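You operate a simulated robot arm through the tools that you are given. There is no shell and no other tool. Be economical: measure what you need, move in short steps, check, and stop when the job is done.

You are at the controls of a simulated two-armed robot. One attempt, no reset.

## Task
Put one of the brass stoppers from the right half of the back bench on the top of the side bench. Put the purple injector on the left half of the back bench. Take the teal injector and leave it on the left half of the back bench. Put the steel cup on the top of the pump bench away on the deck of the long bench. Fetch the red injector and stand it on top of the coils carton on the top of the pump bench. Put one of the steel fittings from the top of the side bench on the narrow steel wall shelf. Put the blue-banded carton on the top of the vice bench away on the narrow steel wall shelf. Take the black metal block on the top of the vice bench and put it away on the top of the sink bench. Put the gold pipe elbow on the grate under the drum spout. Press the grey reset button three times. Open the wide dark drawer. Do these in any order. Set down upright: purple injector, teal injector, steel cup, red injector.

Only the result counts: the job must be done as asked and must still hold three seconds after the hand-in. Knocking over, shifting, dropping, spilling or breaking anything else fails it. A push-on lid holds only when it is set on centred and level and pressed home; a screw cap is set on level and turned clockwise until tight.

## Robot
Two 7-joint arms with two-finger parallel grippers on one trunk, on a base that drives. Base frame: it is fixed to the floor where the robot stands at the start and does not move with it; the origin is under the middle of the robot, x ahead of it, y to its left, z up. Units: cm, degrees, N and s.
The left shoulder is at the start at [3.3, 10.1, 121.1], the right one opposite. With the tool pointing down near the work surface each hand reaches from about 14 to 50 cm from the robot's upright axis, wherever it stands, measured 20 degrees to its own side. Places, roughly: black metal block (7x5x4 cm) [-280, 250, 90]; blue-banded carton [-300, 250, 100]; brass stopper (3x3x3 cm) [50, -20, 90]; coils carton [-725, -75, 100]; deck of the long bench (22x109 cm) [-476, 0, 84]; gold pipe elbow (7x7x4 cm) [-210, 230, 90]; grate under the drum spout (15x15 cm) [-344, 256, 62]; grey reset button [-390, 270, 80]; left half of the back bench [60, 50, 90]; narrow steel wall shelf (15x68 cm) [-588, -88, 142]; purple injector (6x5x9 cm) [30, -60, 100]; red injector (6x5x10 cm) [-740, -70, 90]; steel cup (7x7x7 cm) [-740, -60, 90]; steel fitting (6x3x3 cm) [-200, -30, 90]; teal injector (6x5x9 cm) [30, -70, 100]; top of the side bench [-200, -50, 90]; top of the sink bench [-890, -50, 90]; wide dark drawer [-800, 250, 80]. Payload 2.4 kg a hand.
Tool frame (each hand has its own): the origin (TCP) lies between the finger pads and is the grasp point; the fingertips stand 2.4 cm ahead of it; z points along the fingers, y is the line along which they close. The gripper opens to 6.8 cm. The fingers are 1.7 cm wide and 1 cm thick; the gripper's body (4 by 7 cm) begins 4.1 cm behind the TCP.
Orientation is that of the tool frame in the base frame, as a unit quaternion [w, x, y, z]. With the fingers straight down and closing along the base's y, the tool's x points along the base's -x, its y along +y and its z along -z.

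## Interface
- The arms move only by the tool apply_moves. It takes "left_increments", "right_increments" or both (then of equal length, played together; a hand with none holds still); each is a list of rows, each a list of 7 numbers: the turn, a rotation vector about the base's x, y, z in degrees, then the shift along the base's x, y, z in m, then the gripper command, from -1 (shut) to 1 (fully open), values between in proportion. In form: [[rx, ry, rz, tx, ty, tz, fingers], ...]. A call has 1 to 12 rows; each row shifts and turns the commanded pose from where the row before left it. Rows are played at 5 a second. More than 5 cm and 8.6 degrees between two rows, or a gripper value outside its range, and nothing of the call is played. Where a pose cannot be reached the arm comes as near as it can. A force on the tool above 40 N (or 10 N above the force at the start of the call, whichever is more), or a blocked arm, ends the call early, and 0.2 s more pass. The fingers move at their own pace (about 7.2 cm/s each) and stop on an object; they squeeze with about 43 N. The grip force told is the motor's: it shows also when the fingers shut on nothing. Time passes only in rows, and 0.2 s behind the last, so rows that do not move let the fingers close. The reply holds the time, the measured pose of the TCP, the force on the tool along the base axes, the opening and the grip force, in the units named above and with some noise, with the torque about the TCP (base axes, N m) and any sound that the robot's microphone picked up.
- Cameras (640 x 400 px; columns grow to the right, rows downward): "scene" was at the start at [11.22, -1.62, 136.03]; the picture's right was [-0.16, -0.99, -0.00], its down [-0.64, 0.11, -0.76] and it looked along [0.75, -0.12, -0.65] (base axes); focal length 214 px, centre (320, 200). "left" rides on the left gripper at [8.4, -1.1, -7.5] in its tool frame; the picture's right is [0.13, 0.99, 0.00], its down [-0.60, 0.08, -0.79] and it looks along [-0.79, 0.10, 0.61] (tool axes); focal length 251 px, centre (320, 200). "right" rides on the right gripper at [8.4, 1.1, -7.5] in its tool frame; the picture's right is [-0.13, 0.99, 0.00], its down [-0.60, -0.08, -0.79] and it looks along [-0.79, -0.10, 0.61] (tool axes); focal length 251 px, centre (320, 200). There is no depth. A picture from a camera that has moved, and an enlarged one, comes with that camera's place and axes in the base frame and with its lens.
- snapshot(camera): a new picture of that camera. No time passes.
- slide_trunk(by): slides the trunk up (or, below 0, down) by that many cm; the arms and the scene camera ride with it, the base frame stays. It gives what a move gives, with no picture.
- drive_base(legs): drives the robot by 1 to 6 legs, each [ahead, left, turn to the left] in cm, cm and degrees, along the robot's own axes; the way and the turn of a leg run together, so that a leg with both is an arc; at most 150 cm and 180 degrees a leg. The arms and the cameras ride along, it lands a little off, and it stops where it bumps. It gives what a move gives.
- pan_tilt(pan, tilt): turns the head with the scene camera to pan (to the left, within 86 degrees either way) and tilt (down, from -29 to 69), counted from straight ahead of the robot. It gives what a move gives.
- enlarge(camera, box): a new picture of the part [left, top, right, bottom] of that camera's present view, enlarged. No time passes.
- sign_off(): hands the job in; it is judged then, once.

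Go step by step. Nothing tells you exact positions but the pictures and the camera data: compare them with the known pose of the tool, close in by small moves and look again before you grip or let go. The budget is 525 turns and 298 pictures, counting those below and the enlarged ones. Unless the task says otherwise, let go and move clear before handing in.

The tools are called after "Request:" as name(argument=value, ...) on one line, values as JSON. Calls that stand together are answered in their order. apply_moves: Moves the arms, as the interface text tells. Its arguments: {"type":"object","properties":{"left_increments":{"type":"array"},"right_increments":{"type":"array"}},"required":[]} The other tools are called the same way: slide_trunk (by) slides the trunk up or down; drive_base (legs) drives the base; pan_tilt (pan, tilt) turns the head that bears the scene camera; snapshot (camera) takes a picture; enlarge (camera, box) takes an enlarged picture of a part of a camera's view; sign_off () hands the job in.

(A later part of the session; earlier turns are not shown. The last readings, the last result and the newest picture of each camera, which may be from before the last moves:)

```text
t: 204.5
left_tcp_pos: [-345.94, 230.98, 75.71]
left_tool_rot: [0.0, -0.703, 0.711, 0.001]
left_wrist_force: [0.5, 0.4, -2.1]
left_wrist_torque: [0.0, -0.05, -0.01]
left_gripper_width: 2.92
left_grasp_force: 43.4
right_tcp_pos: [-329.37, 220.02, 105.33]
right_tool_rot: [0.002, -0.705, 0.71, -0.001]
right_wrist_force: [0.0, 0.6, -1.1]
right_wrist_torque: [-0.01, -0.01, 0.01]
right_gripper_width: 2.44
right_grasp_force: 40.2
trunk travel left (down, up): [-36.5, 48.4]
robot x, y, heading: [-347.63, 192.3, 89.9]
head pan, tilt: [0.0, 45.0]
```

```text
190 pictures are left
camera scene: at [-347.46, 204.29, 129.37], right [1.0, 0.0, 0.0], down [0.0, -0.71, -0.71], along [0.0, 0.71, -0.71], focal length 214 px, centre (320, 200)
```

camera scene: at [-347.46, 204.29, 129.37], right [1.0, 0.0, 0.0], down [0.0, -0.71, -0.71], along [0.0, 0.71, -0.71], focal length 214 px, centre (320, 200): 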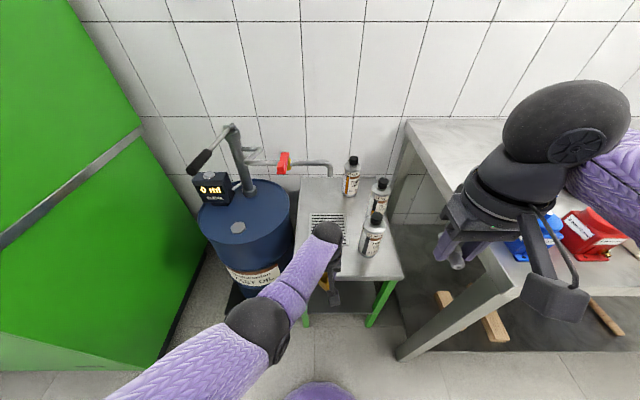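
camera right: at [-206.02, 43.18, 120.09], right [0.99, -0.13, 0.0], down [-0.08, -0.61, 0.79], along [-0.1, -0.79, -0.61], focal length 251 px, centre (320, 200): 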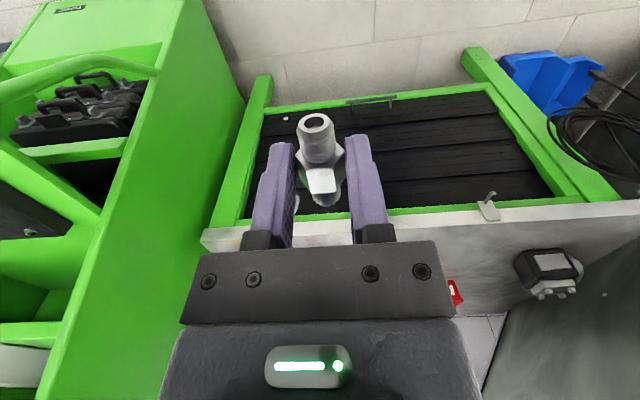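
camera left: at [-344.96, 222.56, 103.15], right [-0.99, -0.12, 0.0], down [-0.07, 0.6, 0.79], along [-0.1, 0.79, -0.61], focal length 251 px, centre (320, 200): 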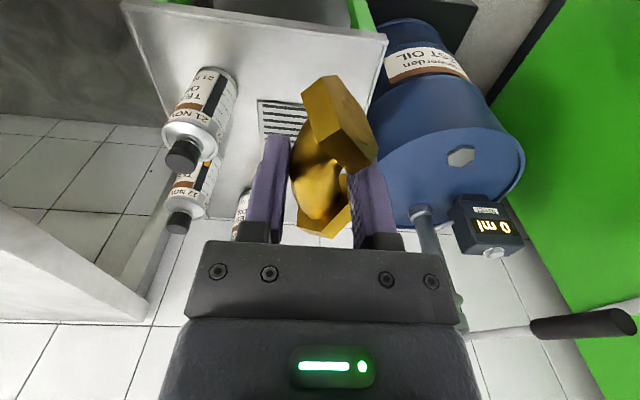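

Request:
drive_base(legs=[[8, 0, 0]])

Request:
apply_moves(left_increments=[[7, 0, 0, 0.01, 0, 0, -1], [7, 0, 0, 0.01, 0, 0, -1], [7, 0, 0, 0.005, 0, 0, -1], [0, 0, 0, 0, 0.03, 0, -1], [0, 0, 0, 0, 0.03, 0, -1], [0, 0, 0, 0, 0.03, 0, -1], [0, 0, 0, 0, 0.02, 0, -1], [0, 0, 0, 0, 0, 0, -1]])

Request:
snapshot(camera="left")

Request:
snapshot(camera="scene")

```text
t: 205.6
left_tcp_pos: [-345.81, 239.02, 75.73]
left_tool_rot: [-0.001, -0.704, 0.71, 0.0]
left_wrist_force: [0.3, 0.3, -0.9]
left_wrist_torque: [0.01, 0.0, -0.01]
left_gripper_width: 2.91
left_grasp_force: 42.7
right_tcp_pos: [-329.39, 228.05, 105.24]
right_tool_rot: [0.0, -0.704, 0.71, -0.002]
right_wrist_force: [0.8, 0.5, -0.8]
right_wrist_torque: [-0.02, 0.0, -0.01]
right_gripper_width: 2.45
right_grasp_force: 40.9
trunk travel left (down, up): [-36.5, 48.4]
robot x, y, heading: [-347.91, 200.61, 89.9]
head pan, tilt: [0.0, 45.0]
```

```text
t: 207.3
left_tcp_pos: [-345.06, 246.28, 76.95]
left_tool_rot: [0.128, -0.692, 0.698, 0.13]
left_wrist_force: [0.7, 0.6, -1.6]
left_wrist_torque: [-0.01, -0.04, 0.0]
left_gripper_width: 2.89
left_grasp_force: 43.6
left hand out of reach, approached as far as the arm can: row 5, 6, 7
right_tcp_pos: [-329.34, 227.94, 105.33]
right_tool_rot: [0.001, -0.705, 0.709, -0.001]
right_wrist_force: [0.6, 1.1, -0.2]
right_wrist_torque: [-0.01, 0.0, 0.03]
right_gripper_width: 2.43
right_grasp_force: 39.7
trunk travel left (down, up): [-36.5, 48.4]
robot x, y, heading: [-347.38, 201.08, 89.9]
head pan, tilt: [0.0, 45.0]
```

```text
189 pictures are left
camera left: at [-344.16, 235.81, 80.81], right [-0.99, -0.11, -0.04], down [-0.07, 0.28, 0.96], along [-0.1, 0.95, -0.29], focal length 251 px, centre (320, 200)
```

left: 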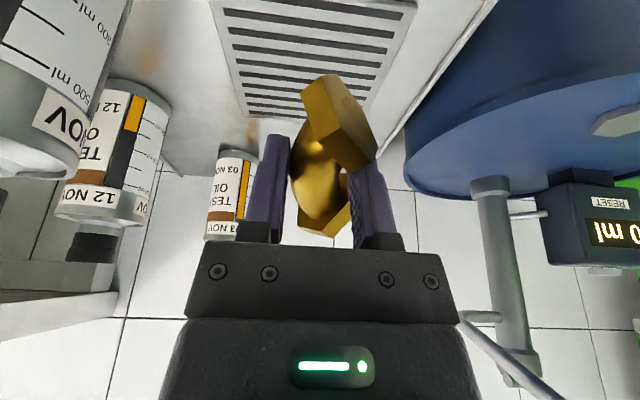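

```text
188 pictures are left
camera scene: at [-347.45, 212.28, 129.36], right [1.0, 0.0, 0.0], down [0.0, -0.71, -0.71], along [0.0, 0.71, -0.71], focal length 214 px, centre (320, 200)
```

scene: 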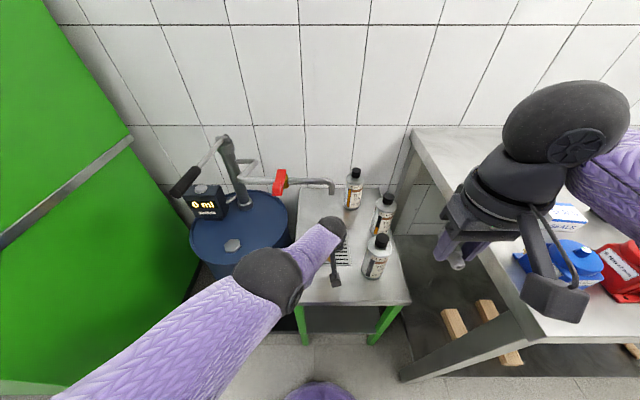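

The arm is at its reach limit. Lowering the trunk flattens the arm, so I'll raise the right hand first, lower the trunk 8 cm, then advance.

Request:
apply_moves(right_increments=[[0, 0, 0, 0, -0.01, 0.04, -1], [0, 0, 0, 0, -0.01, 0.04, -1], [0, 0, 0, 0, 0, 0.02, -1]])

Request:
slide_trunk(by=-7)

Request:
apply_moves(left_increments=[[0, 0, 0, 0.005, 0.015, 0, -1], [0, 0, 0, 0.005, 0.02, 0, -1], [0, 0, 0, 0.005, 0.02, 0, -1], [0, 0, 0, 0, 0, 0, -1]])

Request:
snapshot(camera="left")

Request:
snapshot(camera="scene")

```text
t: 208.2
left_tcp_pos: [-345.09, 246.46, 76.89]
left_tool_rot: [0.128, -0.692, 0.698, 0.13]
left_wrist_force: [0.1, -0.9, -1.5]
left_wrist_torque: [-0.02, -0.03, -0.02]
left_gripper_width: 2.88
left_grasp_force: 43.4
right_tcp_pos: [-329.38, 226.05, 115.33]
right_tool_rot: [0.0, -0.704, 0.71, -0.002]
right_wrist_force: [0.5, -0.1, -1.0]
right_wrist_torque: [0.01, 0.01, -0.01]
right_gripper_width: 2.42
right_grasp_force: 39.6
trunk travel left (down, up): [-36.5, 48.4]
robot x, y, heading: [-348.08, 200.4, 89.7]
head pan, tilt: [0.0, 45.0]
```

```text
t: 209.2
left_tcp_pos: [-344.88, 245.97, 68.72]
left_tool_rot: [0.118, -0.694, 0.7, 0.12]
left_wrist_force: [0.1, -0.1, -1.9]
left_wrist_torque: [-0.02, -0.04, -0.01]
left_gripper_width: 2.9
left_grasp_force: 42.6
right_tcp_pos: [-329.37, 225.91, 108.23]
right_tool_rot: [0.001, -0.705, 0.709, -0.002]
right_wrist_force: [0.5, 0.1, -0.6]
right_wrist_torque: [0.03, -0.03, -0.02]
right_gripper_width: 2.43
right_grasp_force: 40.0
trunk travel left (down, up): [-29.5, 55.4]
robot x, y, heading: [-347.78, 200.72, 89.6]
head pan, tilt: [0.0, 45.0]
```

```text
t: 210.2
left_tcp_pos: [-345.44, 247.85, 70.77]
left_tool_rot: [0.118, -0.694, 0.7, 0.12]
left_wrist_force: [0.1, -0.2, -1.6]
left_wrist_torque: [0.01, 0.0, 0.0]
left_gripper_width: 2.91
left_grasp_force: 42.8
left hand out of reach, approached as far as the arm can: row 1, 2, 3
right_tcp_pos: [-329.35, 225.97, 108.23]
right_tool_rot: [0.002, -0.705, 0.71, -0.001]
right_wrist_force: [-0.3, -0.1, -0.9]
right_wrist_torque: [0.0, 0.01, 0.02]
right_gripper_width: 2.41
right_grasp_force: 40.4
trunk travel left (down, up): [-29.5, 55.4]
robot x, y, heading: [-347.65, 200.51, 90.0]
head pan, tilt: [0.0, 45.0]
```

```text
187 pictures are left
camera left: at [-344.59, 237.35, 74.97], right [-0.99, -0.11, -0.04], down [-0.07, 0.31, 0.95], along [-0.1, 0.94, -0.31], focal length 251 px, centre (320, 200)
```

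left: 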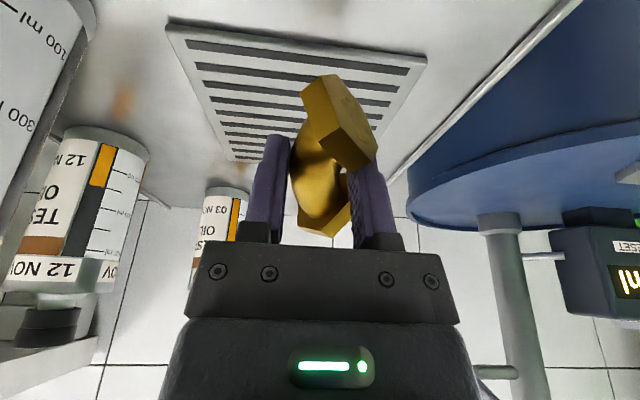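

```text
186 pictures are left
camera scene: at [-347.45, 213.57, 122.29], right [1.0, 0.0, 0.0], down [0.0, -0.71, -0.71], along [0.0, 0.71, -0.71], focal length 214 px, centre (320, 200)
```

scene: 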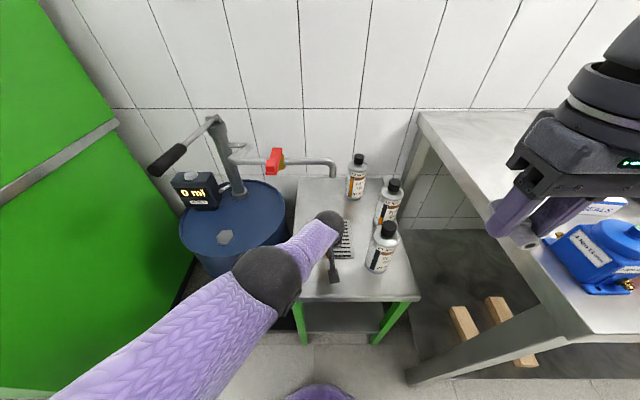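

Request:
drive_base(legs=[[4.5, 0, 0]])

Request:
snapshot(camera="left")

```text
t: 211.1
left_tcp_pos: [-345.6, 252.23, 70.88]
left_tool_rot: [0.118, -0.694, 0.7, 0.121]
left_wrist_force: [0.3, 0.4, -1.7]
left_wrist_torque: [0.0, -0.03, -0.01]
left_gripper_width: 2.92
left_grasp_force: 43.2
right_tcp_pos: [-329.38, 230.36, 108.27]
right_tool_rot: [0.001, -0.705, 0.709, -0.001]
right_wrist_force: [0.0, -0.9, -0.7]
right_wrist_torque: [-0.02, 0.01, -0.01]
right_gripper_width: 2.44
right_grasp_force: 40.5
trunk travel left (down, up): [-29.5, 55.4]
robot x, y, heading: [-347.54, 205.48, 89.7]
head pan, tilt: [0.0, 45.0]
```

```text
185 pictures are left
camera left: at [-344.56, 241.8, 74.96], right [-0.99, -0.11, -0.04], down [-0.07, 0.31, 0.95], along [-0.1, 0.94, -0.31], focal length 251 px, centre (320, 200)
```

left: 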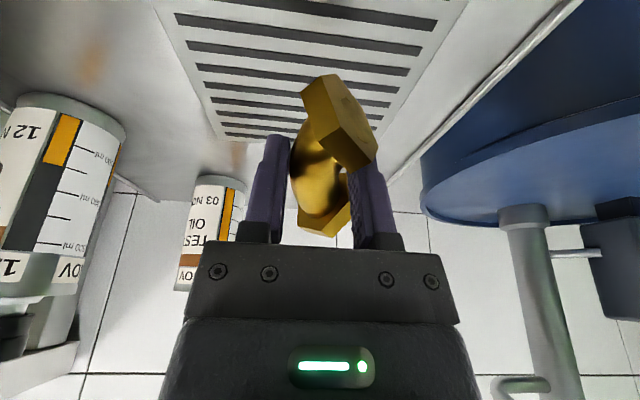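

The elbow is over the grate. I'll lower with the trunk in small amounts.

Request:
slide_trunk(by=-4)

Request:
snapshot(camera="left")

```text
t: 212.0
left_tcp_pos: [-345.42, 252.32, 66.62]
left_tool_rot: [0.117, -0.694, 0.701, 0.119]
left_wrist_force: [-1.0, 8.1, 29.1]
left_wrist_torque: [-0.69, -0.04, -0.04]
left_gripper_width: 2.88
left_grasp_force: 42.8
right_tcp_pos: [-329.36, 230.25, 104.29]
right_tool_rot: [0.001, -0.705, 0.71, -0.001]
right_wrist_force: [0.1, 0.2, 0.7]
right_wrist_torque: [-0.01, 0.0, -0.01]
right_gripper_width: 2.42
right_grasp_force: 40.1
trunk travel left (down, up): [-25.5, 59.4]
robot x, y, heading: [-347.68, 204.8, 90.2]
head pan, tilt: [0.0, 45.0]
```

```text
184 pictures are left
camera left: at [-344.51, 241.88, 70.77], right [-0.99, -0.11, -0.04], down [-0.07, 0.31, 0.95], along [-0.1, 0.94, -0.32], focal length 251 px, centre (320, 200)
```

left: 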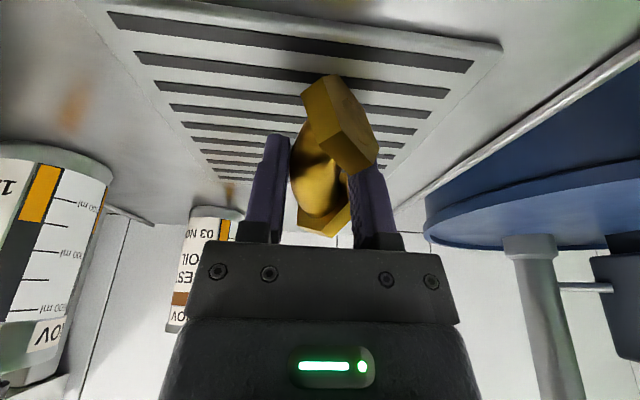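

It touches at the near flange, close to the grate's front edge. I'll lift slightly, go 2 cm further in, and set down.

Request:
slide_trunk(by=1.5)

Request:
drive_base(legs=[[2.2, 0, 0]])

Request:
slide_trunk(by=-1.2)

Request:
snapshot(camera="left")

Request:
snapshot(camera="scene")

```text
t: 212.6
left_tcp_pos: [-345.46, 252.13, 67.69]
left_tool_rot: [0.112, -0.695, 0.701, 0.115]
left_wrist_force: [0.2, -0.1, -1.7]
left_wrist_torque: [0.01, 0.01, -0.02]
left_gripper_width: 2.85
left_grasp_force: 42.5
right_tcp_pos: [-329.41, 230.47, 105.74]
right_tool_rot: [0.001, -0.705, 0.709, 0.0]
right_wrist_force: [0.6, -0.5, -0.3]
right_wrist_torque: [-0.01, 0.0, 0.0]
right_gripper_width: 2.43
right_grasp_force: 39.5
trunk travel left (down, up): [-27.0, 57.9]
robot x, y, heading: [-347.41, 205.17, 90.3]
head pan, tilt: [0.0, 45.0]
```

```text
t: 213.4
left_tcp_pos: [-345.5, 254.4, 67.67]
left_tool_rot: [0.114, -0.694, 0.701, 0.117]
left_wrist_force: [0.7, 0.0, -1.3]
left_wrist_torque: [0.0, -0.02, 0.07]
left_gripper_width: 2.87
left_grasp_force: 43.5
right_tcp_pos: [-329.25, 232.56, 105.63]
right_tool_rot: [0.001, -0.705, 0.709, -0.002]
right_wrist_force: [-0.4, -0.4, -0.8]
right_wrist_torque: [0.0, 0.01, 0.01]
right_gripper_width: 2.45
right_grasp_force: 40.5
trunk travel left (down, up): [-27.0, 57.9]
robot x, y, heading: [-347.12, 207.63, 90.0]
head pan, tilt: [0.0, 45.0]
```

```text
t: 214.0
left_tcp_pos: [-345.47, 254.3, 66.51]
left_tool_rot: [0.114, -0.694, 0.701, 0.116]
left_wrist_force: [0.9, 0.5, 2.1]
left_wrist_torque: [-0.11, -0.04, 0.04]
left_gripper_width: 2.91
left_grasp_force: 42.7
right_tcp_pos: [-329.34, 232.64, 104.54]
right_tool_rot: [0.001, -0.705, 0.71, -0.001]
right_wrist_force: [0.3, -0.2, -0.6]
right_wrist_torque: [0.01, 0.01, -0.04]
right_gripper_width: 2.45
right_grasp_force: 40.6
trunk travel left (down, up): [-25.8, 59.1]
robot x, y, heading: [-347.42, 207.48, 90.0]
head pan, tilt: [0.0, 45.0]
```

```text
183 pictures are left
camera left: at [-344.49, 243.98, 70.86], right [-0.99, -0.11, -0.04], down [-0.07, 0.32, 0.95], along [-0.1, 0.94, -0.32], focal length 251 px, centre (320, 200)
```

left: 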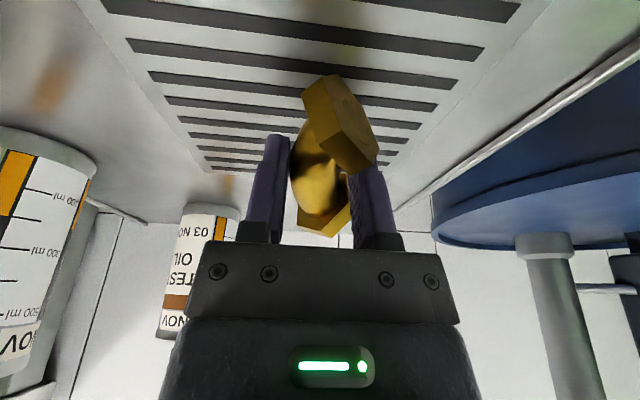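

```text
182 pictures are left
camera scene: at [-347.43, 221.0, 118.54], right [1.0, 0.0, 0.0], down [0.0, -0.71, -0.71], along [0.0, 0.71, -0.71], focal length 214 px, centre (320, 200)
```

scene: 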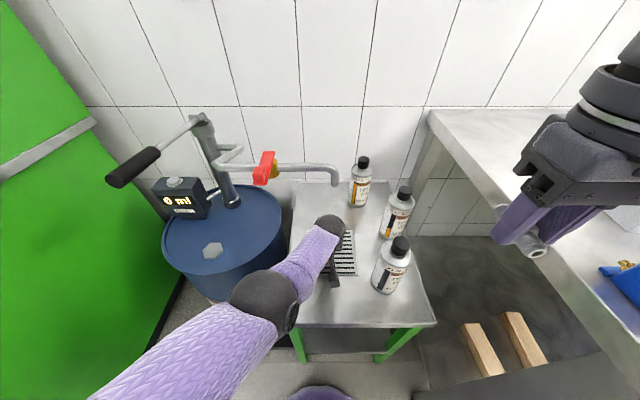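

Light contact. I'll release and withdraw along the tool axis.

Request:
apply_moves(left_increments=[[0, 0, 0, 0, 0, 0, -0.05], [0, 0, 0, 0, 0, 0, 0.1], [0, 0, 0, 0, 0, 0, 0.25], [0, 0, 0, 0, 0, 0, 0.25]])

Request:
snapshot(camera="left")

```text
t: 215.0
left_tcp_pos: [-345.52, 254.41, 66.55]
left_tool_rot: [0.113, -0.694, 0.701, 0.117]
left_wrist_force: [0.4, -1.0, -0.6]
left_wrist_torque: [-0.02, -0.03, -0.04]
left_gripper_width: 4.25
left_grasp_force: 0.0
right_tcp_pos: [-329.28, 232.54, 104.52]
right_tool_rot: [0.001, -0.704, 0.71, -0.001]
right_wrist_force: [-0.2, 0.7, -0.5]
right_wrist_torque: [-0.04, 0.03, 0.0]
right_gripper_width: 2.42
right_grasp_force: 40.0
trunk travel left (down, up): [-25.8, 59.1]
robot x, y, heading: [-347.29, 207.24, 90.0]
head pan, tilt: [0.0, 45.0]
```

```text
181 pictures are left
camera left: at [-344.5, 243.97, 70.85], right [-0.99, -0.11, -0.04], down [-0.07, 0.32, 0.95], along [-0.1, 0.94, -0.32], focal length 251 px, centre (320, 200)
```

left: 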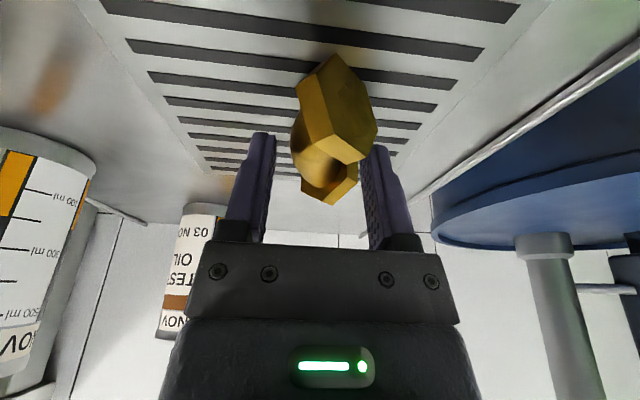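

The elbow rests flat on the grate. I'll withdraw up and back.

Request:
apply_moves(left_increments=[[0, 0, 0, 0, 0, 0, 0.4], [0, 0, 0, 0, -0.01, 0.025, 0.4], [0, 0, 0, 0, -0.01, 0.025, 0.4], [0, 0, 0, 0, -0.02, 0.025, 0.4], [0, 0, 0, 0, -0.045, 0, 0.4], [0, 0, 0, 0, -0.045, 0, 0.4], [-7, 0, 0, 0, -0.03, 0, 0.4], [-7, 0, 0, 0, 0, 0, 0.4], [-5, 0, 0, 0, 0, 0, 0.4]])

Request:
snapshot(camera="scene")

Request:
snapshot(camera="left")

```text
t: 216.3
left_tcp_pos: [-346.97, 251.5, 82.78]
left_tool_rot: [-0.194, 0.68, -0.672, -0.219]
left_wrist_force: [0.3, 0.4, 0.3]
left_wrist_torque: [0.0, 0.0, 0.01]
left_gripper_width: 4.76
left_grasp_force: 0.1
right_tcp_pos: [-329.32, 232.63, 104.47]
right_tool_rot: [0.0, -0.705, 0.709, -0.002]
right_wrist_force: [0.0, 0.0, -0.7]
right_wrist_torque: [-0.01, 0.03, -0.01]
right_gripper_width: 2.43
right_grasp_force: 40.0
trunk travel left (down, up): [-25.8, 59.1]
robot x, y, heading: [-347.28, 207.36, 89.8]
head pan, tilt: [0.0, 45.0]
stopped in row 6 (left hand): the arm was blocked; the commanded pose is now the measured one
```

```text
180 pictures are left
camera scene: at [-347.46, 221.04, 118.53], right [1.0, 0.0, 0.0], down [0.0, -0.71, -0.71], along [0.0, 0.71, -0.71], focal length 214 px, centre (320, 200)
```

scene: 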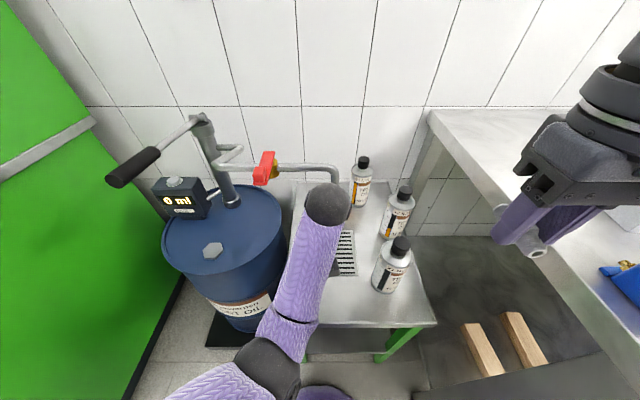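

```text
179 pictures are left
camera left: at [-345.73, 240.4, 84.3], right [-0.99, -0.13, -0.04], down [-0.05, 0.06, 1.0], along [-0.12, 0.99, -0.06], focal length 251 px, centre (320, 200)
```

left: 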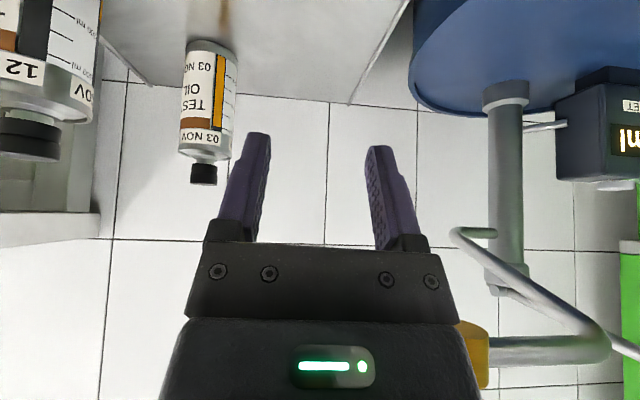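

The arm got blocked and tipped up near the spout. The elbow stays on the grate. I'll back the base out straight, which moves the hand away from the spout.

Request:
drive_base(legs=[[-12, 0, 0]])

Request:
snapshot(camera="scene")

```text
t: 217.6
left_tcp_pos: [-346.97, 239.23, 82.88]
left_tool_rot: [-0.192, 0.679, -0.674, -0.219]
left_wrist_force: [-0.5, -0.4, 0.7]
left_wrist_torque: [0.03, 0.03, 0.03]
left_gripper_width: 4.78
left_grasp_force: 0.1
right_tcp_pos: [-329.39, 220.24, 104.61]
right_tool_rot: [0.0, -0.704, 0.71, -0.001]
right_wrist_force: [-0.1, 0.6, -0.6]
right_wrist_torque: [0.01, 0.01, 0.0]
right_gripper_width: 2.41
right_grasp_force: 39.9
trunk travel left (down, up): [-25.8, 59.1]
robot x, y, heading: [-347.36, 194.95, 90.1]
head pan, tilt: [0.0, 45.0]
```

```text
178 pictures are left
camera scene: at [-347.45, 208.75, 118.54], right [1.0, 0.0, 0.0], down [0.0, -0.71, -0.71], along [0.0, 0.71, -0.71], focal length 214 px, centre (320, 200)
```

scene: 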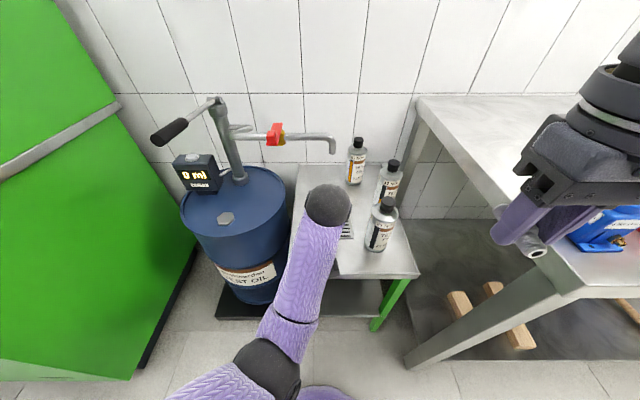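

Request:
drive_base(legs=[[-22, 0, 0]])

Request:
slide_trunk(by=17)

Request:
apply_moves(left_increments=[[-6.8, -0.5, 0, -0.01, 0, 0.01, 0.4], [-6.8, -0.5, 0, -0.015, -0.01, 0.01, 0.4], [-6.8, -0.5, 0, -0.015, -0.01, 0.01, 0.4], [-6.8, -0.5, 0, -0.015, -0.01, 0.01, 0.4], [-6.8, -0.5, 0, -0.015, -0.01, 0.01, 0.4], [0, 0, 0, -0.02, -0.02, 0.02, 0.4], [0, 0, 0, -0.02, -0.02, 0.02, 0.4], [0, 0, 0, 0, -0.02, 0.02, 0.4], [0, 0, 0, 0, 0, 0, 0.4]])

Request:
snapshot(camera="scene")

```text
t: 219.2
left_tcp_pos: [-347.15, 217.36, 82.83]
left_tool_rot: [-0.191, 0.679, -0.674, -0.22]
left_wrist_force: [-0.3, -0.3, 0.6]
left_wrist_torque: [0.03, 0.01, 0.01]
left_gripper_width: 4.76
left_grasp_force: 0.1
right_tcp_pos: [-329.42, 198.3, 104.57]
right_tool_rot: [0.001, -0.704, 0.71, -0.001]
right_wrist_force: [0.4, -0.7, 0.0]
right_wrist_torque: [0.0, 0.03, -0.01]
right_gripper_width: 2.43
right_grasp_force: 39.7
trunk travel left (down, up): [-25.8, 59.1]
robot x, y, heading: [-347.75, 172.94, 89.5]
head pan, tilt: [0.0, 45.0]
```

```text
t: 221.2
left_tcp_pos: [-348.18, 217.66, 99.59]
left_tool_rot: [-0.184, 0.68, -0.672, -0.229]
left_wrist_force: [0.4, 0.1, -0.3]
left_wrist_torque: [0.03, 0.0, -0.01]
left_gripper_width: 4.76
left_grasp_force: 0.1
right_tcp_pos: [-329.42, 198.28, 121.46]
right_tool_rot: [0.001, -0.704, 0.71, -0.002]
right_wrist_force: [-0.4, -1.0, -1.4]
right_wrist_torque: [-0.02, 0.0, 0.02]
right_gripper_width: 2.42
right_grasp_force: 39.9
trunk travel left (down, up): [-42.8, 42.2]
robot x, y, heading: [-347.86, 173.16, 89.6]
head pan, tilt: [0.0, 45.0]
```

```text
t: 222.2
left_tcp_pos: [-351.98, 216.47, 102.01]
left_tool_rot: [-0.048, 0.712, -0.699, -0.053]
left_wrist_force: [-0.1, 2.6, -1.0]
left_wrist_torque: [0.02, 0.01, -0.02]
left_gripper_width: 4.75
left_grasp_force: 0.0
left hand out of reach, approached as far as the arm can: row 4, 5
right_tcp_pos: [-329.47, 198.46, 121.61]
right_tool_rot: [0.001, -0.704, 0.71, -0.001]
right_wrist_force: [0.1, 0.8, -1.3]
right_wrist_torque: [0.02, 0.0, -0.02]
right_gripper_width: 2.43
right_grasp_force: 40.0
trunk travel left (down, up): [-42.8, 42.2]
robot x, y, heading: [-347.51, 173.12, 89.5]
head pan, tilt: [0.0, 45.0]
stopped in row 5 (left hand): the force on the tool passed its limit at 62 N (the readings are from after the stop); the commanded pose is now the measured one
```

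```text
177 pictures are left
camera scene: at [-347.52, 183.83, 135.71], right [1.0, 0.0, 0.0], down [0.0, -0.71, -0.71], along [0.0, 0.71, -0.71], focal length 214 px, centre (320, 200)
```

scene: 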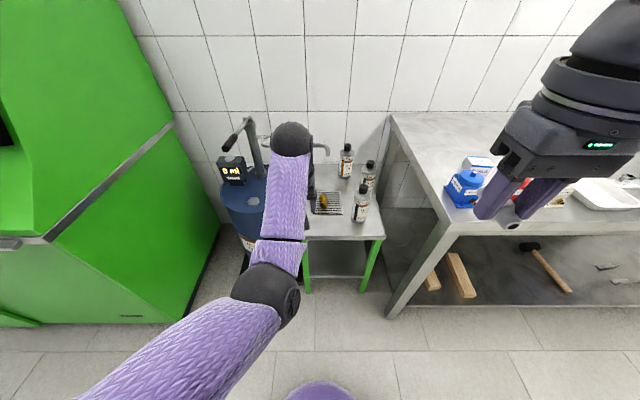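

The elbow sits on the grate, centred under the spout area. I'll bring the left hand back to a natural pose by moving it left and back.

Request:
apply_moves(left_increments=[[2, 0, 0, -0.02, -0.01, -0.01, 0.4], [0, 0, 0, -0.03, -0.02, -0.01, 0.4], [0, 0, 0, -0.03, -0.02, 0, 0.4], [0, 0, 0, -0.03, -0.03, 0, 0.4], [0, 0, 0, -0.03, -0.03, 0, 0.4], [0, 0, 0, 0, -0.03, 0, 0.4], [-3, 0, 0, 0, -0.03, 0, 0.4], [-3, 0, 0, 0, 0, 0, 0.4], [-3, 0, 0, 0, 0, 0, 0.4], [0, 0, 0, 0, 0, 0, 0.4]])

Request:
snapshot(camera="scene")

```text
t: 222.5
left_tcp_pos: [-352.81, 216.15, 101.57]
left_tool_rot: [-0.057, 0.716, -0.693, -0.061]
left_wrist_force: [-0.3, 5.4, -4.6]
left_wrist_torque: [0.21, -0.05, -0.06]
left_gripper_width: 4.78
left_grasp_force: 0.1
right_tcp_pos: [-329.35, 198.28, 121.57]
right_tool_rot: [0.001, -0.704, 0.71, -0.001]
right_wrist_force: [-0.1, 0.1, -1.0]
right_wrist_torque: [0.05, 0.0, -0.02]
right_gripper_width: 2.41
right_grasp_force: 40.2
trunk travel left (down, up): [-42.8, 42.2]
robot x, y, heading: [-347.93, 172.94, 89.8]
head pan, tilt: [0.0, 45.0]
stopped in row 1 (left hand): the force on the tool passed its limit at 67 N (the readings are from after the stop); the commanded pose is now the measured one
```

```text
176 pictures are left
camera scene: at [-347.53, 183.84, 135.71], right [1.0, 0.0, 0.0], down [0.0, -0.71, -0.71], along [0.0, 0.71, -0.71], focal length 214 px, centre (320, 200)
```

scene: 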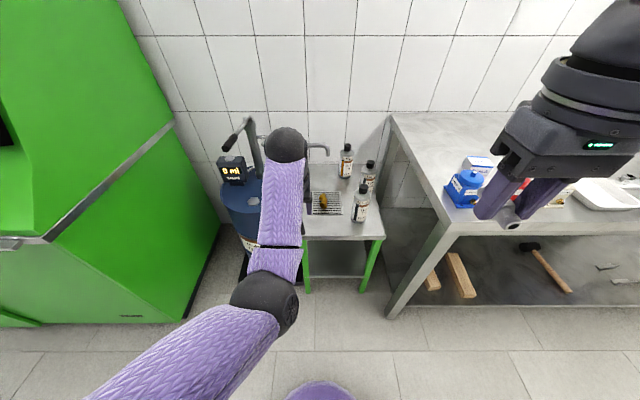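

Request:
apply_moves(left_increments=[[0, 0, 3, 0.01, 0.01, -0.03, 0.4], [0, 0, 5, 0, 0, -0.04, 0.4], [0, 0, 5, 0, 0, -0.04, 0.4], [-3, 0, 3, 0, -0.01, -0.04, 0.4], [-3, 0, 0, -0.02, -0.02, -0.02, 0.4], [-3, 0, 0, -0.03, -0.03, 0, 0.4], [0, 0, 0, -0.03, -0.03, 0, 0.4], [0, 0, 0, -0.03, -0.03, 0, 0.4], [0, 0, 0, 0, 0, 0, 0.4]])

Request:
snapshot(camera="scene")

```text
t: 224.5
left_tcp_pos: [-362.85, 205.23, 84.76]
left_tool_rot: [0.012, 0.806, -0.591, -0.021]
left_wrist_force: [0.3, 0.1, -0.6]
left_wrist_torque: [-0.03, 0.01, -0.04]
left_gripper_width: 4.77
left_grasp_force: 0.0
right_tcp_pos: [-329.4, 198.36, 121.5]
right_tool_rot: [0.001, -0.705, 0.709, -0.001]
right_wrist_force: [-0.5, 0.7, -1.5]
right_wrist_torque: [0.0, -0.02, -0.01]
right_gripper_width: 2.43
right_grasp_force: 39.7
trunk travel left (down, up): [-42.8, 42.2]
robot x, y, heading: [-347.58, 173.23, 89.7]
head pan, tilt: [0.0, 45.0]
```

```text
175 pictures are left
camera scene: at [-347.52, 183.83, 135.71], right [1.0, 0.0, 0.0], down [0.0, -0.71, -0.71], along [0.0, 0.71, -0.71], focal length 214 px, centre (320, 200)
```

scene: 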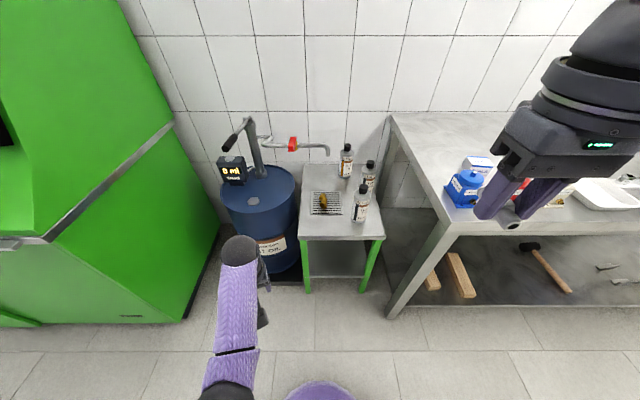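

Request:
apply_moves(left_increments=[[-0.3, -2.7, 0, -0.02, -0.02, 0.03, 0.4], [0, 0, 0, -0.02, 0, 0.04, 0.4], [0, 0, 0, -0.01, 0, 0.04, 0.4], [0, 0, -4, 0, 0, 0.04, 0.4], [0, 0, -4, 0, 0, 0.04, 0.4], [0, 0, -5, 0, 0, 0.04, 0.4], [0, 0, -4, 0, 0, 0.04, 0.4], [0, 0, 0, 0, 0, 0, 0.4]])

Request:
enlarge(camera="scene", box=[200, 100, 520, 300])

```text
t: 225.1
left_tcp_pos: [-368.51, 203.46, 90.53]
left_tool_rot: [0.014, 0.815, -0.578, -0.031]
left_wrist_force: [0.8, 10.9, -8.0]
left_wrist_torque: [-0.18, 0.62, 0.84]
left_gripper_width: 4.77
left_grasp_force: 0.1
right_tcp_pos: [-329.32, 198.4, 121.59]
right_tool_rot: [0.001, -0.704, 0.71, -0.002]
right_wrist_force: [-1.0, 0.1, -0.5]
right_wrist_torque: [-0.01, 0.01, -0.01]
right_gripper_width: 2.43
right_grasp_force: 40.1
trunk travel left (down, up): [-42.8, 42.2]
robot x, y, heading: [-347.93, 173.09, 89.6]
head pan, tilt: [0.0, 45.0]
stopped in row 2 (left hand): the force on the tool passed its limit at 102 N (the readings are from after the stop); the commanded pose is now the measured one
```

```text
2.00 times, centred on (360, 200) of scene
camera zoom: at [-347.53, 183.87, 135.71], right [1.0, 0.0, 0.0], down [0.0, -0.71, -0.71], along [0.0, 0.71, -0.71], focal length 429 px, centre (240, 200)
```

zoom: 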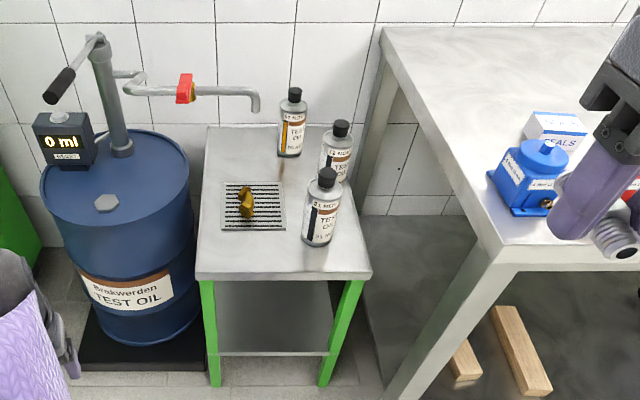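

The left arm's elbow may be in an awkward, low configuration. I'll look at it.

Request:
pan_tilt(pan=50, tilt=55)

Request:
snapshot(camera="scene")

```text
t: 226.3
left_tcp_pos: [-368.62, 203.33, 90.67]
left_tool_rot: [0.014, 0.815, -0.579, -0.031]
left_wrist_force: [-7.2, 13.7, -10.5]
left_wrist_torque: [0.03, 0.06, 0.05]
left_gripper_width: 4.75
left_grasp_force: 0.2
right_tcp_pos: [-329.34, 198.3, 121.5]
right_tool_rot: [0.002, -0.704, 0.71, 0.0]
right_wrist_force: [-0.6, 0.3, -1.3]
right_wrist_torque: [0.03, 0.0, -0.02]
right_gripper_width: 2.41
right_grasp_force: 40.0
trunk travel left (down, up): [-42.8, 42.2]
robot x, y, heading: [-347.85, 172.96, 89.9]
head pan, tilt: [50.0, 55.0]
```

```text
173 pictures are left
camera scene: at [-353.05, 180.36, 134.37], right [0.65, 0.76, 0.0], down [0.63, -0.53, -0.57], along [-0.44, 0.37, -0.82], focal length 214 px, centre (320, 200)
```

scene: 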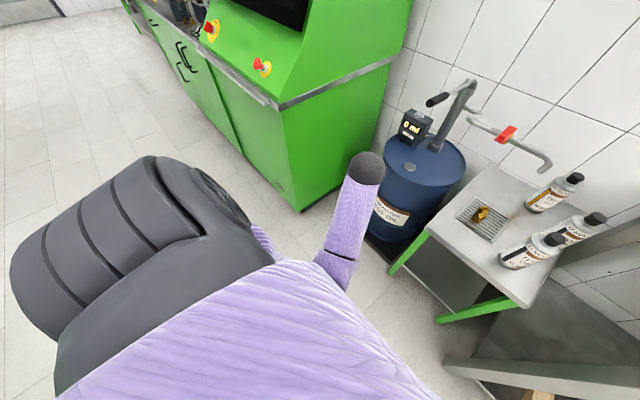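

Request:
apply_moves(left_increments=[[0, 0, 0, 0.02, 0, -0.03, 0.4], [0, 0, 0, 0.03, 0, -0.02, 0.4], [0, 0, 0, 0.04, 0, 0, 0.4], [0, 0, 0, 0.04, 0, 0, 0.4], [0, 0, 0, 0.04, 0, 0, 0.4], [0, 0, 0, 0.04, -0.01, 0, 0.4], [0, 0, 0, 0, 0, 0, 0.4]], right_increments=[[0, 0, 0, 0.03, 0, 0.02, -1], [0, 0, 0, 0.03, 0, 0.02, -1], [0, 0, 0, 0.03, 0, 0, -1], [0, 0, 0, 0.03, 0, 0, -1], [0, 0, 0, 0, 0, 0, -1], [0, 0, 0, 0, 0, 0, -1], [0, 0, 0, 0, 0, 0, -1]])

Request:
pan_tilt(pan=20, tilt=60)

Request:
snapshot(camera="scene")

```text
t: 227.2
left_tcp_pos: [-363.99, 209.43, 90.77]
left_tool_rot: [-0.023, 0.818, -0.56, -0.13]
left_wrist_force: [-0.1, -0.1, -0.5]
left_wrist_torque: [-0.02, 0.01, 0.01]
left_gripper_width: 4.76
left_grasp_force: 0.1
right_tcp_pos: [-320.05, 198.36, 125.71]
right_tool_rot: [0.001, -0.704, 0.711, -0.001]
right_wrist_force: [1.1, -1.0, -1.6]
right_wrist_torque: [-0.03, -0.01, -0.03]
right_gripper_width: 2.43
right_grasp_force: 40.1
trunk travel left (down, up): [-42.8, 42.2]
robot x, y, heading: [-347.5, 173.03, 89.7]
head pan, tilt: [50.0, 55.0]
stopped in row 4 (left hand): the arm was blocked; the commanded pose is now the measured one
```

```text
t: 228.1
left_tcp_pos: [-363.88, 209.39, 90.66]
left_tool_rot: [-0.022, 0.818, -0.56, -0.131]
left_wrist_force: [-0.4, 0.3, 0.0]
left_wrist_torque: [-0.02, -0.02, 0.02]
left_gripper_width: 4.77
left_grasp_force: 0.0
right_tcp_pos: [-319.98, 198.48, 125.71]
right_tool_rot: [0.0, -0.704, 0.71, 0.0]
right_wrist_force: [0.1, 0.1, -0.7]
right_wrist_torque: [-0.02, 0.02, 0.01]
right_gripper_width: 2.41
right_grasp_force: 40.0
trunk travel left (down, up): [-42.8, 42.2]
robot x, y, heading: [-347.75, 173.37, 89.7]
head pan, tilt: [20.0, 60.0]
```

```text
172 pictures are left
camera scene: at [-349.81, 181.97, 133.76], right [0.94, 0.34, 0.0], down [0.29, -0.81, -0.5], along [-0.17, 0.47, -0.87], focal length 214 px, centre (320, 200)
```

scene: 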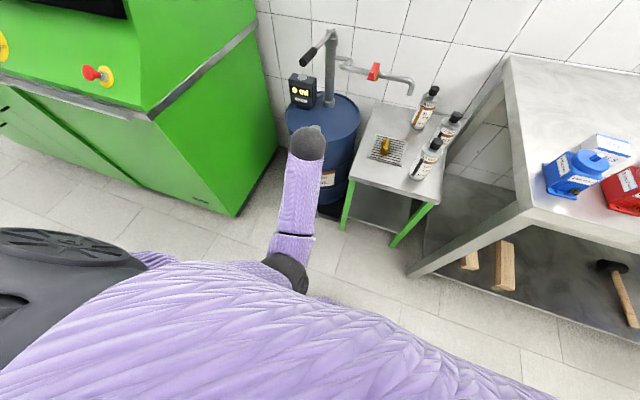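

The left upper arm is folded across the chest. I'll back into the corridor and stretch the arm out to the left to unfold it.

Request:
drive_base(legs=[[-45, 0, 0]])

Request:
apply_moves(left_increments=[[0, 0, 0, -0.03, 0.03, -0.01, 0.4], [0, 0, 0, -0.03, 0.03, -0.01, 0.4], [0, 0, 0, -0.03, 0.03, 0, 0.4], [0, 0, 0, -0.03, 0.03, 0, 0.4], [0, 0, 0, -0.03, 0.03, 0, 0.4], [0, 0, 0, -0.04, 0, 0, 0.4], [0, 0, 0, -0.04, 0, 0, 0.4], [0, 0, 0, -0.04, 0, 0, 0.4], [0, 0, 0, -0.04, -0.01, 0, 0.4], [0, 0, 0, -0.04, -0.01, 0, 0.4], [0, 0, 0, -0.04, -0.01, 0, 0.4], [0, 0, 0, 0, 0, 0, 0.4]])

Request:
pan_tilt(pan=40, tilt=45)

Request:
snapshot(camera="scene")

```text
t: 230.8
left_tcp_pos: [-364.04, 164.49, 90.71]
left_tool_rot: [-0.021, 0.816, -0.563, -0.13]
left_wrist_force: [-0.3, 0.4, 0.0]
left_wrist_torque: [0.05, 0.03, 0.02]
left_gripper_width: 4.76
left_grasp_force: 0.0
right_tcp_pos: [-320.11, 153.23, 125.72]
right_tool_rot: [0.002, -0.702, 0.712, 0.0]
right_wrist_force: [0.1, -0.3, -1.3]
right_wrist_torque: [0.01, 0.02, -0.01]
right_gripper_width: 2.48
right_grasp_force: 40.0
trunk travel left (down, up): [-42.8, 42.2]
robot x, y, heading: [-347.75, 128.48, 89.4]
head pan, tilt: [20.0, 60.0]
```

```text
t: 233.4
left_tcp_pos: [-397.28, 166.6, 90.9]
left_tool_rot: [-0.022, 0.816, -0.562, -0.13]
left_wrist_force: [0.1, 0.5, -0.2]
left_wrist_torque: [0.03, 0.03, -0.02]
left_gripper_width: 4.76
left_grasp_force: 0.1
left hand out of reach, approached as far as the arm can: row 5, 6, 7, 8, 9, 10, 11
right_tcp_pos: [-320.15, 153.35, 125.67]
right_tool_rot: [0.0, -0.702, 0.712, 0.0]
right_wrist_force: [0.1, 1.0, -0.9]
right_wrist_torque: [-0.02, -0.01, -0.01]
right_gripper_width: 2.42
right_grasp_force: 40.3
trunk travel left (down, up): [-42.8, 42.2]
robot x, y, heading: [-347.8, 128.27, 89.6]
head pan, tilt: [20.0, 60.0]
```

```text
t: 234.3
left_tcp_pos: [-397.27, 166.67, 90.85]
left_tool_rot: [-0.022, 0.817, -0.562, -0.129]
left_wrist_force: [0.2, 0.3, -0.2]
left_wrist_torque: [0.01, -0.03, -0.01]
left_gripper_width: 4.75
left_grasp_force: 0.1
right_tcp_pos: [-320.04, 153.53, 125.67]
right_tool_rot: [0.0, -0.702, 0.712, 0.0]
right_wrist_force: [0.7, 1.1, -0.5]
right_wrist_torque: [0.02, -0.04, 0.0]
right_gripper_width: 2.43
right_grasp_force: 40.2
trunk travel left (down, up): [-42.8, 42.2]
robot x, y, heading: [-347.73, 128.3, 89.4]
head pan, tilt: [40.0, 45.0]
```

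```text
171 pictures are left
camera scene: at [-353.0, 137.16, 135.7], right [0.77, 0.63, 0.0], down [0.45, -0.55, -0.71], along [-0.45, 0.55, -0.71], focal length 214 px, centre (320, 200)
```

scene: 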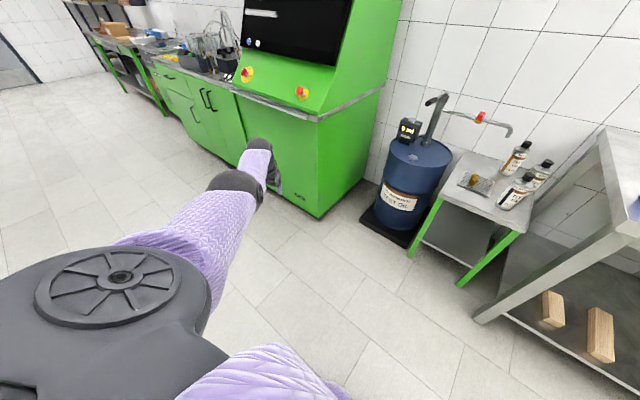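

Request:
apply_moves(left_increments=[[-3.5, -3.6, 0, 0.01, 0, 0.03, 0.4], [-3.5, -3.6, 0, 0.02, 0, 0.03, 0.4], [-3.5, -3.6, 0, 0.02, -0.01, 0.03, 0.4], [0, 0, -5, 0.02, -0.01, 0.03, 0.4], [0, 0, -5, 0.02, -0.01, 0.03, 0.4], [0, 0, -5, 0.02, -0.01, 0.03, 0.4], [0, 0, -5, 0.02, -0.01, 0.03, 0.4], [0, 0, 0, 0, 0, 0, 0.4]])

Request:
snapshot(camera="scene")

```text
t: 235.3
left_tcp_pos: [-391.14, 165.06, 103.06]
left_tool_rot: [0.001, 0.8, -0.6, -0.017]
left_wrist_force: [-3.1, 1.6, -1.7]
left_wrist_torque: [0.12, -0.16, -0.27]
left_gripper_width: 4.76
left_grasp_force: 0.0
right_tcp_pos: [-320.11, 153.37, 125.75]
right_tool_rot: [0.0, -0.702, 0.713, -0.001]
right_wrist_force: [0.9, 0.2, -0.7]
right_wrist_torque: [0.0, 0.0, 0.02]
right_gripper_width: 2.44
right_grasp_force: 40.6
trunk travel left (down, up): [-42.8, 42.2]
robot x, y, heading: [-348.1, 128.31, 89.3]
head pan, tilt: [40.0, 45.0]
stopped in row 5 (left hand): the force on the tool passed its limit at 56 N (the readings are from after the stop); the commanded pose is now the measured one
```

```text
170 pictures are left
camera scene: at [-353.04, 137.16, 135.71], right [0.77, 0.64, 0.0], down [0.45, -0.55, -0.71], along [-0.45, 0.55, -0.71], focal length 214 px, centre (320, 200)
```

scene: 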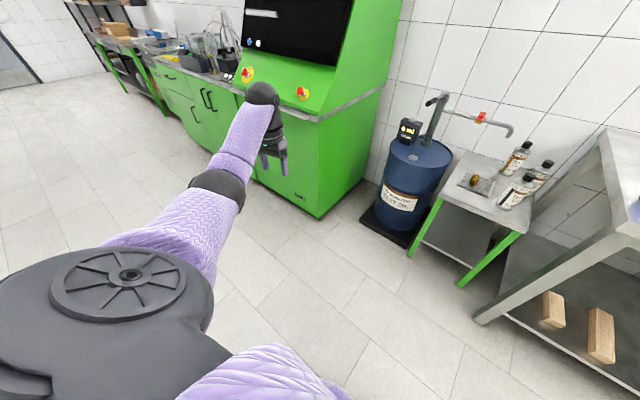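

The elbow now bends outward as it should. I'll bring the hand in without more yaw.

Request:
apply_moves(left_increments=[[0, 0, 3, 0.03, 0, 0.01, 0.4], [0, 0, 0, 0.035, -0.01, 0.02, 0.4], [0, 0, 0, 0.035, -0.01, 0.03, 0.4], [0, 0, 0, 0.035, -0.02, 0.03, 0.4], [0, 0, 0, 0.035, -0.02, 0.03, 0.4], [0, 0, 0, 0.035, -0.02, 0.02, 0.4], [0, 0, -5, 0.01, -0.02, 0.02, 0.4], [0, 0, -5, 0, 0, 0, 0.4], [0, 0, -5, 0, 0, 0, 0.4], [0, 0, -4, 0, 0, 0, 0.4]])

Request:
snapshot(camera="scene")

```text
refused: row 4 steps farther than a row can; nothing moved
```

```text
169 pictures are left
camera scene: at [-353.04, 137.16, 135.71], right [0.77, 0.64, 0.0], down [0.45, -0.55, -0.71], along [-0.45, 0.55, -0.71], focal length 214 px, centre (320, 200)
```

scene: 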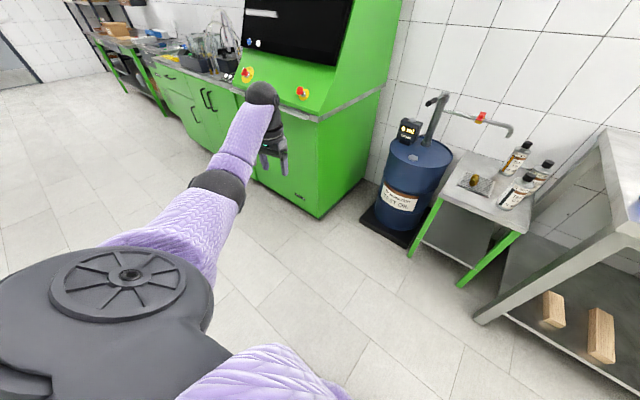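

Request:
apply_moves(left_increments=[[0, 0, 3, 0.03, 0, 0.01, 0.4], [0, 0, 0, 0.03, -0.01, 0.02, 0.4], [0, 0, 0, 0.03, -0.01, 0.02, 0.4], [0, 0, 0, 0.03, -0.02, 0.02, 0.4], [0, 0, 0, 0.03, -0.02, 0.02, 0.4], [0, 0, 0, 0.03, -0.02, 0.02, 0.4], [0, 0, 0, 0.03, -0.02, 0.02, 0.4], [0, 0, -5, 0, 0, 0.02, 0.4], [0, 0, -5, 0, 0, 0, 0.4], [0, 0, -5, 0, 0, 0, 0.4], [0, 0, -4, 0, 0, 0, 0.4]])

Request:
snapshot(camera="scene")

```text
t: 235.6
left_tcp_pos: [-390.39, 165.14, 103.39]
left_tool_rot: [-0.003, 0.8, -0.6, -0.022]
left_wrist_force: [-4.9, 4.2, -5.7]
left_wrist_torque: [0.19, -0.26, -0.38]
left_gripper_width: 4.75
left_grasp_force: 0.1
right_tcp_pos: [-320.06, 153.36, 125.64]
right_tool_rot: [0.001, -0.702, 0.712, -0.001]
right_wrist_force: [0.5, 0.0, -0.5]
right_wrist_torque: [-0.02, 0.01, -0.02]
right_gripper_width: 2.45
right_grasp_force: 40.0
trunk travel left (down, up): [-42.8, 42.2]
robot x, y, heading: [-347.83, 128.21, 89.6]
head pan, tilt: [40.0, 45.0]
stopped in row 1 (left hand): the force on the tool passed its limit at 84 N (the readings are from after the stop); the commanded pose is now the measured one
```

```text
168 pictures are left
camera scene: at [-353.02, 137.12, 135.71], right [0.77, 0.64, 0.0], down [0.45, -0.55, -0.71], along [-0.45, 0.55, -0.71], focal length 214 px, centre (320, 200)
```

scene: 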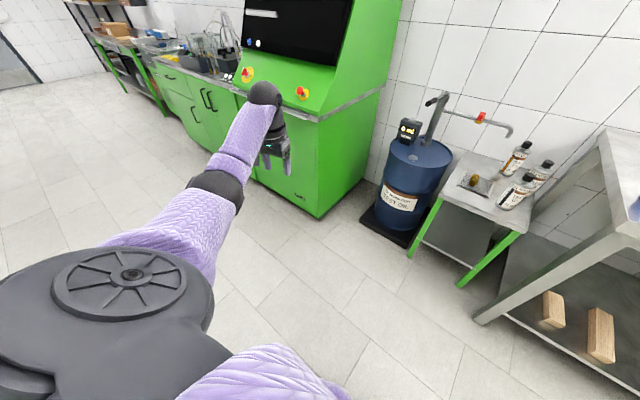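

Request:
apply_moves(left_increments=[[0, 0, 4, -0.01, 0, -0.02, 0.4], [0, 0, 8, 0, 0, -0.02, 0.4], [0, 0, 8, 0, 0, 0, 0.4], [0, 0, 8, 0, 0, 0, 0.4], [0, 0, 8, 0.02, 0, 0, 0.4], [0, 0, 8, 0.03, -0.01, 0.02, 0.4], [0, 0, 0, 0.03, -0.01, 0.03, 0.4], [0, 0, 0, 0.03, -0.02, 0.03, 0.4], [0, 0, 0, 0.03, -0.02, 0.03, 0.4], [0, 0, 0, 0.03, -0.02, 0.03, 0.4], [0, 0, 0, 0, 0, 0, 0.4]])

Request:
snapshot(camera="scene")

```text
t: 238.0
left_tcp_pos: [-374.39, 157.14, 113.35]
left_tool_rot: [0.007, 0.967, -0.254, -0.02]
left_wrist_force: [-0.3, 0.4, -0.8]
left_wrist_torque: [0.02, 0.01, -0.01]
left_gripper_width: 4.8
left_grasp_force: 0.1
right_tcp_pos: [-320.17, 153.35, 125.68]
right_tool_rot: [0.0, -0.702, 0.712, 0.0]
right_wrist_force: [0.4, 0.0, 0.0]
right_wrist_torque: [0.01, 0.01, 0.0]
right_gripper_width: 2.42
right_grasp_force: 40.2
trunk travel left (down, up): [-42.8, 42.2]
robot x, y, heading: [-347.88, 128.47, 89.3]
head pan, tilt: [40.0, 45.0]
```

```text
167 pictures are left
camera scene: at [-353.02, 137.16, 135.71], right [0.77, 0.64, 0.0], down [0.45, -0.55, -0.71], along [-0.45, 0.55, -0.71], focal length 214 px, centre (320, 200)
```

scene: 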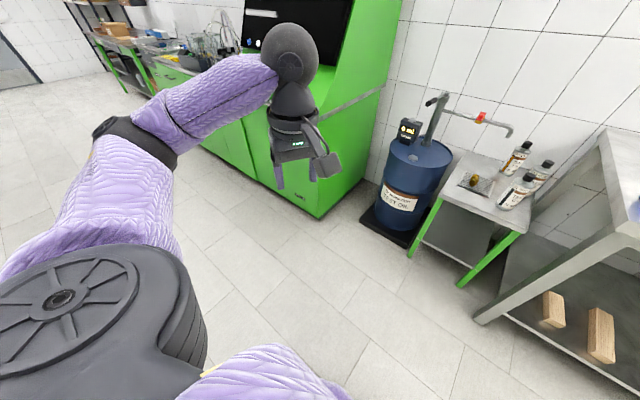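

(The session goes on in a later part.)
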